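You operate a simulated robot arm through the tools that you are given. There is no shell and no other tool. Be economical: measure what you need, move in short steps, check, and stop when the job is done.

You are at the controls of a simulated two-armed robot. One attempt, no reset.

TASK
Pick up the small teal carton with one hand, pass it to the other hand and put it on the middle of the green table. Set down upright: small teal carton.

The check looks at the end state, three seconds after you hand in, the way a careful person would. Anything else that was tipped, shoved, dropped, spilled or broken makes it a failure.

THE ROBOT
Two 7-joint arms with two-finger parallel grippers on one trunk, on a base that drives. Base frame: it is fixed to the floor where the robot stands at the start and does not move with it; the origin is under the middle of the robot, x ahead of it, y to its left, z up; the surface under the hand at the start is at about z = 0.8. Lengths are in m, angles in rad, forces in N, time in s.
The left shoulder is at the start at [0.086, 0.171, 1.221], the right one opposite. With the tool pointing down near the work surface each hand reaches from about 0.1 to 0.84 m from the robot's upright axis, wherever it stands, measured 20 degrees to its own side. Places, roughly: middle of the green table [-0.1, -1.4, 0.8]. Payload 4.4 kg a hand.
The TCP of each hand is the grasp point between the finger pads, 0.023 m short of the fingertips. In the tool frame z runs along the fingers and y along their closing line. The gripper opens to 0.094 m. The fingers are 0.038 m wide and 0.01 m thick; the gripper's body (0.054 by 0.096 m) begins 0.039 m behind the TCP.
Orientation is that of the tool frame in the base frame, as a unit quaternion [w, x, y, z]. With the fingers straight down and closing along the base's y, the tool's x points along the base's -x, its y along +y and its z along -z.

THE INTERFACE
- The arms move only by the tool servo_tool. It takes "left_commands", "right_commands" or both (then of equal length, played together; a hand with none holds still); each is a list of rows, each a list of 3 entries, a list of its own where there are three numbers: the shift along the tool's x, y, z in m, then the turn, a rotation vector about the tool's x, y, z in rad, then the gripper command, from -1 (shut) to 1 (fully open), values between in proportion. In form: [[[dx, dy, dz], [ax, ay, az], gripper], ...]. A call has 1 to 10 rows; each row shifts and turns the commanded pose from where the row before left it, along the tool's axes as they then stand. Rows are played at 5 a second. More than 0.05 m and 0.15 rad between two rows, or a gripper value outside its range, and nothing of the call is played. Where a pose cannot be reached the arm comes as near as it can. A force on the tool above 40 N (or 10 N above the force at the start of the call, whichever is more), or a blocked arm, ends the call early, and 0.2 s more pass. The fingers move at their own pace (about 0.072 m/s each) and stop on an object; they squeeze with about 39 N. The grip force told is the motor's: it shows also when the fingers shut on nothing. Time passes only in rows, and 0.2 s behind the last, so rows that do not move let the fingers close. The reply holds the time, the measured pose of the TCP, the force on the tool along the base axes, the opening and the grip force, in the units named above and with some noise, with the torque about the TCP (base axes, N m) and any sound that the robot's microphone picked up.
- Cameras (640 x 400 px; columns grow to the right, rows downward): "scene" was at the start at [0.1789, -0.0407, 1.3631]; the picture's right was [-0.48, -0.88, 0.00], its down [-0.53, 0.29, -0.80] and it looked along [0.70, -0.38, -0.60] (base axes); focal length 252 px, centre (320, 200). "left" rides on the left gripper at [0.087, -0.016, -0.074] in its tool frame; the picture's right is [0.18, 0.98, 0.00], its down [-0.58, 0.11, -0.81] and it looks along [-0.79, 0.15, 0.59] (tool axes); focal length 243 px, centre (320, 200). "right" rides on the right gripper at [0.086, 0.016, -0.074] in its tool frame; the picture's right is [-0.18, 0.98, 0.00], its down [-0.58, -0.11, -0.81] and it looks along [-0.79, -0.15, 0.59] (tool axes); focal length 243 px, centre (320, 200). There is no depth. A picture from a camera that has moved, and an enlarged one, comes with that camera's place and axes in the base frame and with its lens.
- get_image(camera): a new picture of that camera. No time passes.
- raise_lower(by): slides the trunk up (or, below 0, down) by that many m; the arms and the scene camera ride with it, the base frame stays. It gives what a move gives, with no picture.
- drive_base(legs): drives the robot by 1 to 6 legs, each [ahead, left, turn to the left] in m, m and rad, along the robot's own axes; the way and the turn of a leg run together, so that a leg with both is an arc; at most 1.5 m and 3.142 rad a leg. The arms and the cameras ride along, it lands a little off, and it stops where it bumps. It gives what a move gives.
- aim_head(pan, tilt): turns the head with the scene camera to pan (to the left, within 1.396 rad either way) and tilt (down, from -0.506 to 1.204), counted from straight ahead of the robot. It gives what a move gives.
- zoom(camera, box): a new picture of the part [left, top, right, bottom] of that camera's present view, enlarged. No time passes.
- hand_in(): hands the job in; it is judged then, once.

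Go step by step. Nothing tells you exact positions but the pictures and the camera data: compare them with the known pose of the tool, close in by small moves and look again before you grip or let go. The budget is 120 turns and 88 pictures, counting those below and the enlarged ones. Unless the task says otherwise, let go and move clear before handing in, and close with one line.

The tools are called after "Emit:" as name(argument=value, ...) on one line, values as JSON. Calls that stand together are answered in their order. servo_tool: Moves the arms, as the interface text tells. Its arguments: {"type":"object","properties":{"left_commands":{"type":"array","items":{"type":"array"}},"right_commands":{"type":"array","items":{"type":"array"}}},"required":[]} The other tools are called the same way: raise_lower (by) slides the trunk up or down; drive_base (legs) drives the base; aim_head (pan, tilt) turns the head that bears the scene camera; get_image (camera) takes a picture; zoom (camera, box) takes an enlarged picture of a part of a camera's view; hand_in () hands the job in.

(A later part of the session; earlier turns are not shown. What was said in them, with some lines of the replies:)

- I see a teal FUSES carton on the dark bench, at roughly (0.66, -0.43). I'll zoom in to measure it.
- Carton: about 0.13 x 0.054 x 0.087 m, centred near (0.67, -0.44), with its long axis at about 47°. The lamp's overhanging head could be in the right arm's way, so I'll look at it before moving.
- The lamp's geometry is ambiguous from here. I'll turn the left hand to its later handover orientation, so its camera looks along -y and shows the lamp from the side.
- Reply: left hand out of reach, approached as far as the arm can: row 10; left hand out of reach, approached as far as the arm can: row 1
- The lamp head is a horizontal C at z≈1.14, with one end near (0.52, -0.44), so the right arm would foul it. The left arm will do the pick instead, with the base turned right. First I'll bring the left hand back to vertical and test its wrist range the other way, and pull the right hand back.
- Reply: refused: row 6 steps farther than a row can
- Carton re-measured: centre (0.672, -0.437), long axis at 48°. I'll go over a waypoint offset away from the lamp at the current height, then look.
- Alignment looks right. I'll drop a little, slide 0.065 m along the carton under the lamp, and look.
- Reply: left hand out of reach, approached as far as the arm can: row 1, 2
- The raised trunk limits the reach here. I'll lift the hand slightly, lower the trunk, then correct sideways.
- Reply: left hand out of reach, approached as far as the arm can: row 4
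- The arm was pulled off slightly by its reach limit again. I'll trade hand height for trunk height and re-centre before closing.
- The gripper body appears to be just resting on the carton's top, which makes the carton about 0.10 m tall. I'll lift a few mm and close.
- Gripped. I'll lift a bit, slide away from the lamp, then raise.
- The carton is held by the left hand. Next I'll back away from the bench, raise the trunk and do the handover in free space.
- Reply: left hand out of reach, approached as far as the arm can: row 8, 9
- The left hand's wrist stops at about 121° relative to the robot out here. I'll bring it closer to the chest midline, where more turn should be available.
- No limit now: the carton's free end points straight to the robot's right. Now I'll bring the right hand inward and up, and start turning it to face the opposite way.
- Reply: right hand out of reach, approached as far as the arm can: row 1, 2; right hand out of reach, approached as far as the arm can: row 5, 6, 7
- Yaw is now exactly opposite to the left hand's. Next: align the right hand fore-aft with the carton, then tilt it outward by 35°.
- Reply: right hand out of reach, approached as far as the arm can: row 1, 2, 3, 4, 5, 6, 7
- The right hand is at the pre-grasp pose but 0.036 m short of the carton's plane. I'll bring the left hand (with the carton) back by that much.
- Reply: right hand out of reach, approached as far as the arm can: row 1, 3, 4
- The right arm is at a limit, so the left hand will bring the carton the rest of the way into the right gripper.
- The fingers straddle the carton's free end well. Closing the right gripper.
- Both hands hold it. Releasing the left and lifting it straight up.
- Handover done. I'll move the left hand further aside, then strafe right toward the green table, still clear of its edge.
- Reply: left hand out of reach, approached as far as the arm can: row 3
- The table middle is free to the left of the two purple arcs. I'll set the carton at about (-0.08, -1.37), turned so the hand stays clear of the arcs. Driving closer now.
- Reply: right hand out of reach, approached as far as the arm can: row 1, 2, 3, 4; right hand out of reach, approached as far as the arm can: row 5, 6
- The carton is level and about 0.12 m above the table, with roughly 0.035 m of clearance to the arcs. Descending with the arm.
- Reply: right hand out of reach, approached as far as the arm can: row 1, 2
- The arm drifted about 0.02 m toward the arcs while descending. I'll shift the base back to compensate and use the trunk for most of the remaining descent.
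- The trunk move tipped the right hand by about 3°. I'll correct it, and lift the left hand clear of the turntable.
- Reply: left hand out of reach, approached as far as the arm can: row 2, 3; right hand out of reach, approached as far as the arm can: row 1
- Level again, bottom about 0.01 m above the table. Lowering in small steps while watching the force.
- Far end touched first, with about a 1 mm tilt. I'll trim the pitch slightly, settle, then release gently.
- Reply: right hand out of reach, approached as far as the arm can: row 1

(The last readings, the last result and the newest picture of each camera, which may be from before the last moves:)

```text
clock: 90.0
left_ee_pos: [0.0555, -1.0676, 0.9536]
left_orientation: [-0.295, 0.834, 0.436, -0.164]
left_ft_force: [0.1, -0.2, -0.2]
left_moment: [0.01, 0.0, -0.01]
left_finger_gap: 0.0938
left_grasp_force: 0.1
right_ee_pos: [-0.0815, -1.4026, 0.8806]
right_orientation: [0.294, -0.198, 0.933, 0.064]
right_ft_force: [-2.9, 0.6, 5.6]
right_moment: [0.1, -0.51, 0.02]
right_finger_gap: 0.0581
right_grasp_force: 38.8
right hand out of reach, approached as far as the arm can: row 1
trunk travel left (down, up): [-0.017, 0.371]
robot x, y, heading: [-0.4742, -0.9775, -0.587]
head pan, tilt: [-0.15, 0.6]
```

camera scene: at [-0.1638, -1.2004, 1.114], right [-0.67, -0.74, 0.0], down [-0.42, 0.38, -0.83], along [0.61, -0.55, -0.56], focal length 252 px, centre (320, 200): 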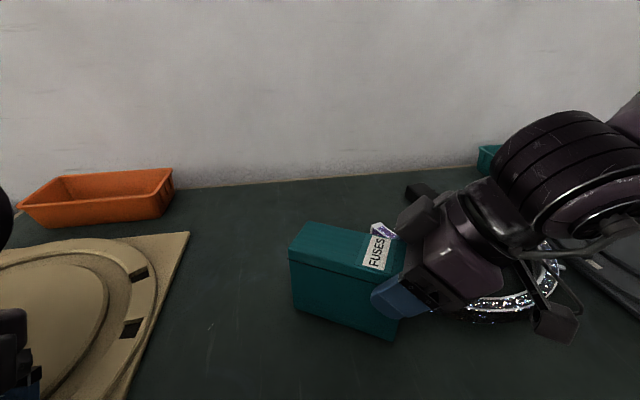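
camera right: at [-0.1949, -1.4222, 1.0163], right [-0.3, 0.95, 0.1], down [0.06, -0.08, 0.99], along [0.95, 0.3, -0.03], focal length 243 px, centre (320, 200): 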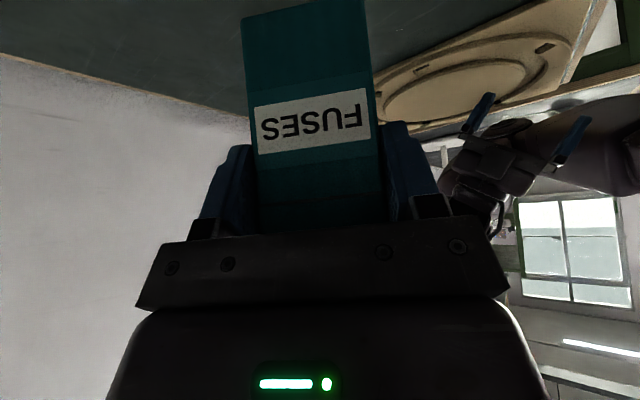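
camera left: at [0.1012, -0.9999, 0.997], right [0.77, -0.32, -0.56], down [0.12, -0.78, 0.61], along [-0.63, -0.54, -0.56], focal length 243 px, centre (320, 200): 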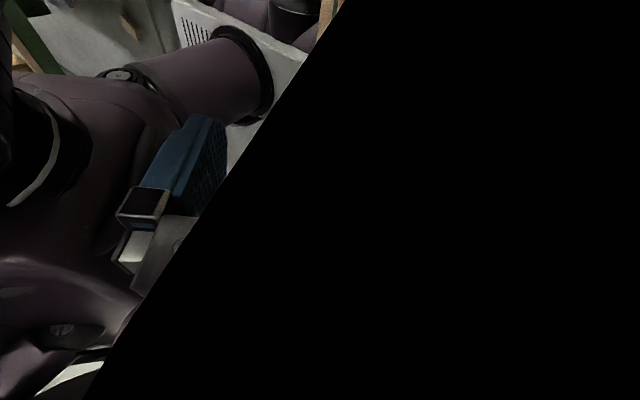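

Emit:
servo_tool(right_commands=[[[0, 0, 0], [0, 0, 0], 0.28], [[0, 0, 0], [0, 0, 0], 0.35], [[0, 0, 0], [0, 0, 0], 0.5], [[0, 0, 0], [0, 0, 0], 0.55], [[0, 0, 0], [0, 0, 0], 0.55]])

Emit:
zoom(camera="scene", box=[240, 180, 560, 380])

Emit:
get_image(camera="right")

```text
clock: 91.2
left_ee_pos: [0.0551, -1.0669, 0.9505]
left_orientation: [-0.295, 0.834, 0.435, -0.165]
left_ft_force: [-0.7, -0.1, 0.0]
left_moment: [-0.03, 0.0, -0.01]
left_finger_gap: 0.0942
left_grasp_force: 0.1
right_ee_pos: [-0.0804, -1.4021, 0.8805]
right_orientation: [0.295, -0.2, 0.932, 0.066]
right_ft_force: [0.1, 0.0, 0.5]
right_moment: [-0.01, 0.01, -0.02]
right_finger_gap: 0.0728
right_grasp_force: 0.1
trunk travel left (down, up): [-0.017, 0.371]
robot x, y, heading: [-0.4737, -0.9809, -0.586]
head pan, tilt: [-0.15, 0.6]
```

```text
2.00 times, centred on (400, 280) of scene
camera zoom: at [-0.1613, -1.1986, 1.1115], right [-0.67, -0.74, 0.0], down [-0.42, 0.38, -0.83], along [0.61, -0.55, -0.56], focal length 503 px, centre (160, 40)
```

zoom: 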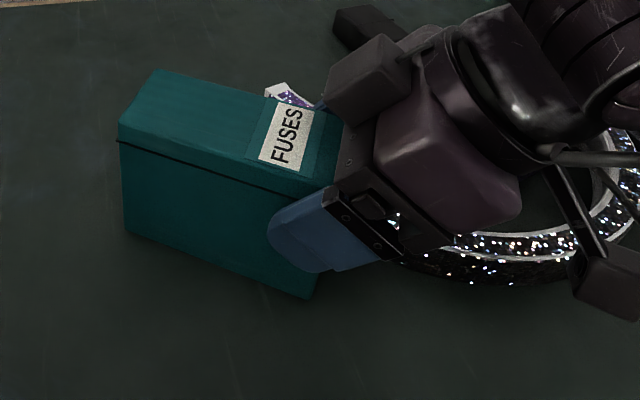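

```text
32 pictures are left
camera right: at [-0.1911, -1.433, 0.8922], right [-0.27, 0.96, 0.11], down [0.06, -0.1, 0.99], along [0.96, 0.27, -0.03], focal length 243 px, centre (320, 200)
```

right: 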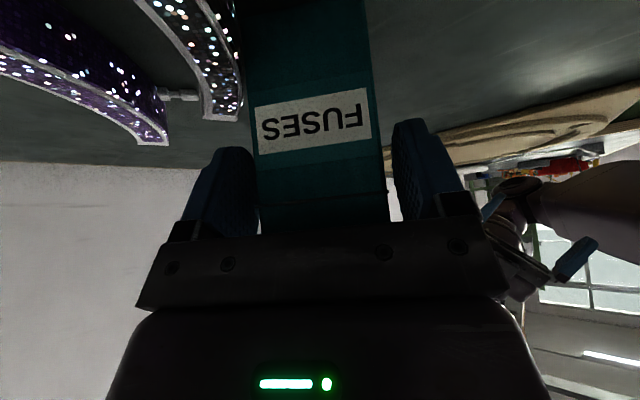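

Released, and the carton stands clear of the arcs. I'll retreat along the finger direction in small steps.

Emit:
servo_tool(right_commands=[[[0, 0, -0.01], [0, 0, 0], 0.55], [[0, 0, -0.01], [0, 0, 0], 0.55], [[0, 0, 0], [0, 0, 0], 0.55]])

```text
clock: 92.0
left_ee_pos: [0.0551, -1.0683, 0.9525]
left_orientation: [-0.295, 0.835, 0.436, -0.164]
left_ft_force: [0.4, -0.2, 0.6]
left_moment: [0.06, 0.0, 0.0]
left_finger_gap: 0.0942
left_grasp_force: 0.1
right_ee_pos: [-0.0884, -1.4163, 0.8987]
right_orientation: [0.295, -0.199, 0.932, 0.065]
right_ft_force: [0.8, 1.3, -1.5]
right_moment: [0.03, 0.01, 0.02]
right_finger_gap: 0.0734
right_grasp_force: 0.3
right hand out of reach, approached as far as the arm can: row 2
trunk travel left (down, up): [-0.017, 0.371]
robot x, y, heading: [-0.4761, -0.9755, -0.585]
head pan, tilt: [-0.15, 0.6]
```

Emit:
zoom(camera="scene", box=[240, 180, 560, 380])

Emit:
get_image(camera="right")

```text
2.00 times, centred on (400, 280) of scene
camera zoom: at [-0.1612, -1.1985, 1.1115], right [-0.67, -0.74, 0.0], down [-0.42, 0.38, -0.83], along [0.61, -0.55, -0.56], focal length 503 px, centre (160, 40)
```

zoom: 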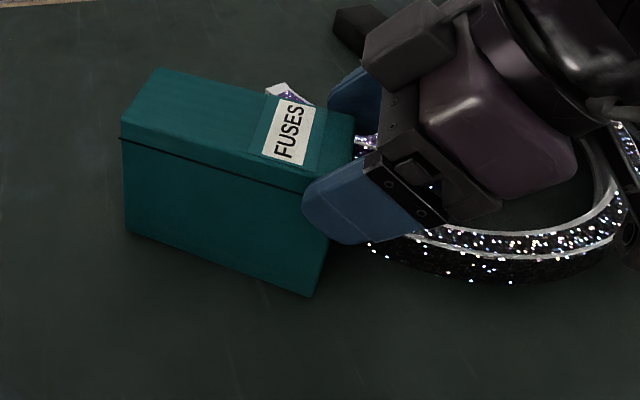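

```text
30 pictures are left
camera right: at [-0.199, -1.4479, 0.9106], right [-0.27, 0.96, 0.11], down [0.06, -0.1, 0.99], along [0.96, 0.27, -0.03], focal length 243 px, centre (320, 200)
```

right: 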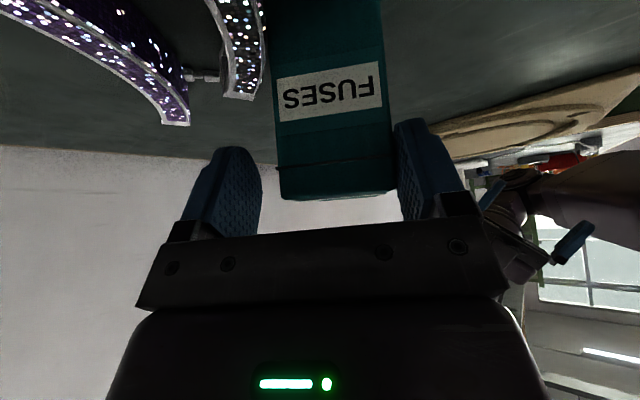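

The front finger is close to the carton. I'll open fully (the fingertips are above the arcs) and use the base to slide the hand off along the carton's axis.

Emit:
servo_tool(right_commands=[[[0, 0, 0], [0, 0, 0], 0.8], [[0, 0, 0], [0, 0, 0], 1], [[0, 0, 0], [0, 0, 0], 1]])

Emit:
drive_base(legs=[[-0.0076, 0.0048, 0]])

Emit:
get_image(camera="right")

```text
clock: 92.8
left_ee_pos: [0.056, -1.0667, 0.9521]
left_orientation: [-0.294, 0.835, 0.436, -0.164]
left_ft_force: [0.6, 0.2, 0.1]
left_moment: [-0.01, 0.01, 0.0]
left_finger_gap: 0.0942
left_grasp_force: 0.0
right_ee_pos: [-0.0884, -1.4172, 0.8983]
right_orientation: [0.296, -0.199, 0.932, 0.065]
right_ft_force: [-1.2, 0.0, -0.7]
right_moment: [0.0, -0.04, 0.01]
right_finger_gap: 0.0942
right_grasp_force: 0.2
trunk travel left (down, up): [-0.017, 0.371]
robot x, y, heading: [-0.4747, -0.9728, -0.585]
head pan, tilt: [-0.15, 0.6]
```

```text
clock: 93.6
left_ee_pos: [0.0518, -1.0585, 0.9527]
left_orientation: [-0.294, 0.834, 0.436, -0.164]
left_ft_force: [-0.5, -0.3, -0.7]
left_moment: [-0.01, 0.0, -0.01]
left_finger_gap: 0.0941
left_grasp_force: 0.1
right_ee_pos: [-0.0915, -1.4082, 0.8986]
right_orientation: [0.294, -0.2, 0.932, 0.065]
right_ft_force: [-0.9, 0.8, 0.8]
right_moment: [0.02, 0.01, 0.0]
right_finger_gap: 0.0943
right_grasp_force: 0.1
trunk travel left (down, up): [-0.017, 0.371]
robot x, y, heading: [-0.4783, -0.9661, -0.589]
head pan, tilt: [-0.15, 0.6]
```

```text
29 pictures are left
camera right: at [-0.2029, -1.4395, 0.9106], right [-0.27, 0.96, 0.11], down [0.06, -0.1, 0.99], along [0.96, 0.27, -0.03], focal length 243 px, centre (320, 200)
```

right: 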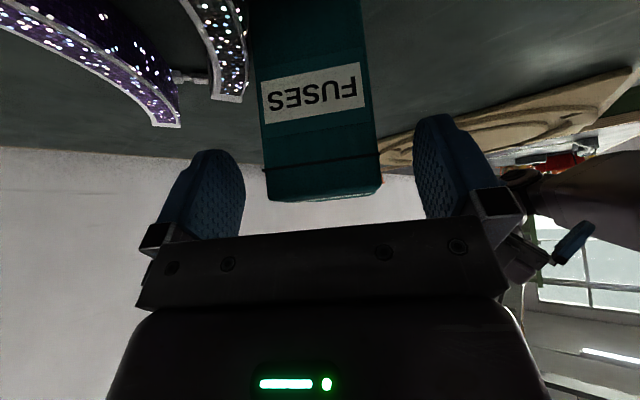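

Emit:
drive_base(legs=[[-0.031, -0.052, 0]])

Emit:
get_image(camera="scene")

```text
clock: 94.7
left_ee_pos: [-0.0027, -1.0855, 0.953]
left_orientation: [-0.295, 0.834, 0.436, -0.165]
left_ft_force: [-0.4, 0.2, -0.2]
left_moment: [-0.02, 0.02, -0.05]
left_finger_gap: 0.0941
left_grasp_force: 0.1
right_ee_pos: [-0.1477, -1.435, 0.8989]
right_orientation: [0.295, -0.199, 0.932, 0.065]
right_ft_force: [-1.4, 0.4, -1.0]
right_moment: [-0.02, 0.04, 0.0]
right_finger_gap: 0.0939
right_grasp_force: 0.0
trunk travel left (down, up): [-0.017, 0.371]
robot x, y, heading: [-0.5324, -0.9926, -0.589]
head pan, tilt: [-0.15, 0.6]
```

```text
28 pictures are left
camera scene: at [-0.2197, -1.217, 1.1116], right [-0.67, -0.74, 0.0], down [-0.42, 0.38, -0.83], along [0.61, -0.55, -0.56], focal length 252 px, centre (320, 200)
```

scene: 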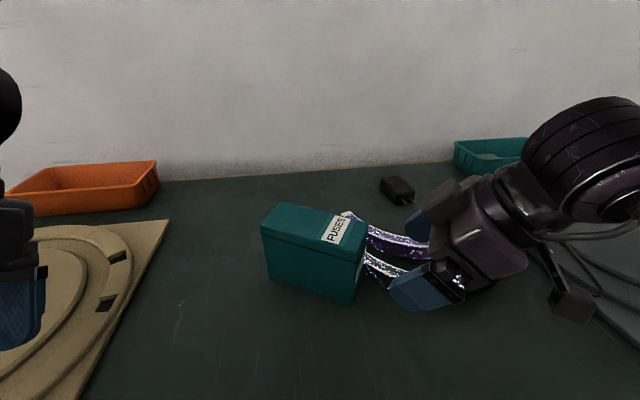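

The hand is off the carton. Raising, then backing away.

Emit:
raise_lower(by=0.18)

Emit:
drive_base(legs=[[-0.25, 0, 0]])

Emit:
aim_head(pan=0.05, tilt=0.6)

Emit:
get_image(camera="scene")

```text
clock: 96.7
left_ee_pos: [-0.1248, -1.0036, 1.2945]
left_orientation: [-0.043, 0.885, 0.463, -0.025]
left_ft_force: [0.2, -0.4, -0.2]
left_moment: [-0.02, 0.01, 0.0]
left_finger_gap: 0.094
left_grasp_force: 0.0
right_ee_pos: [-0.1485, -1.4312, 1.0918]
right_orientation: [0.303, -0.201, 0.93, 0.054]
right_ft_force: [0.1, -0.5, -0.5]
right_moment: [-0.02, 0.01, 0.0]
right_finger_gap: 0.0936
right_grasp_force: 0.1
trunk travel left (down, up): [-0.197, 0.191]
robot x, y, heading: [-0.534, -0.9901, -0.588]
head pan, tilt: [-0.15, 0.6]
```

```text
clock: 98.5
left_ee_pos: [-0.3335, -0.8666, 1.2954]
left_orientation: [-0.042, 0.885, 0.463, -0.025]
left_ft_force: [-0.1, 0.2, 0.4]
left_moment: [-0.02, -0.04, 0.0]
left_finger_gap: 0.0939
left_grasp_force: 0.1
right_ee_pos: [-0.3571, -1.294, 1.0931]
right_orientation: [0.303, -0.202, 0.93, 0.055]
right_ft_force: [-0.7, 0.2, 0.2]
right_moment: [-0.01, -0.01, 0.0]
right_finger_gap: 0.0939
right_grasp_force: 0.1
trunk travel left (down, up): [-0.197, 0.191]
robot x, y, heading: [-0.7403, -0.8565, -0.578]
head pan, tilt: [-0.15, 0.6]
```

```text
clock: 99.2
left_ee_pos: [-0.3329, -0.8663, 1.2948]
left_orientation: [-0.04, 0.885, 0.464, -0.025]
left_ft_force: [-0.1, 0.6, -0.1]
left_moment: [-0.02, 0.01, -0.05]
left_finger_gap: 0.0938
left_grasp_force: 0.0
right_ee_pos: [-0.3567, -1.2946, 1.0909]
right_orientation: [0.304, -0.202, 0.93, 0.055]
right_ft_force: [0.2, 0.1, -0.5]
right_moment: [-0.01, -0.01, -0.03]
right_finger_gap: 0.0941
right_grasp_force: 0.0
trunk travel left (down, up): [-0.197, 0.191]
robot x, y, heading: [-0.7381, -0.8537, -0.586]
head pan, tilt: [0.051, 0.6]
```

```text
27 pictures are left
camera scene: at [-0.554, -0.9737, 1.3292], right [-0.51, -0.86, 0.0], down [-0.49, 0.29, -0.83], along [0.71, -0.42, -0.57], focal length 252 px, centre (320, 200)
```

scene: 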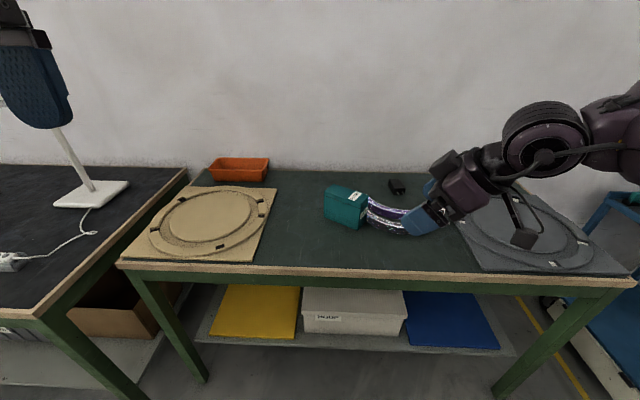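

Emit:
zoom(camera="scene", box=[280, 160, 440, 260])

```text
4.00 times, centred on (360, 210) of scene
camera zoom: at [-0.554, -0.9737, 1.3292], right [-0.51, -0.86, 0.0], down [-0.49, 0.29, -0.83], along [0.71, -0.42, -0.57], focal length 1006 px, centre (160, 160)
```

zoom: 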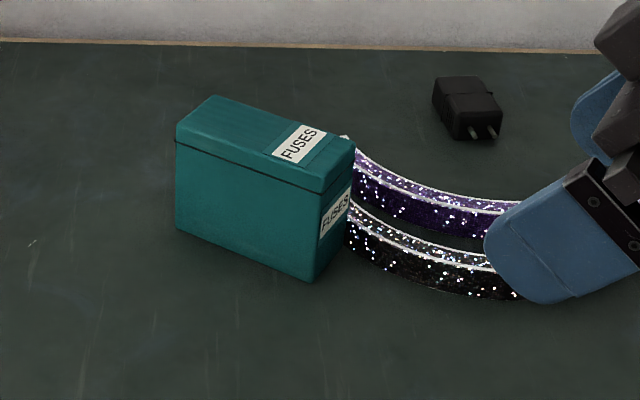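

The carton is standing upright near the middle of the green table, both hands are clear, and nothing else looks disturbed. Handing in.

Emit:
hand_in()

```text
The job is handed in.
```

I picked up the teal carton with the left hand and passed it to the right hand in the air. The right hand set it upright near the middle of the green table, about 6–7 cm from my estimate of the centre so it clears the two purple arcs.
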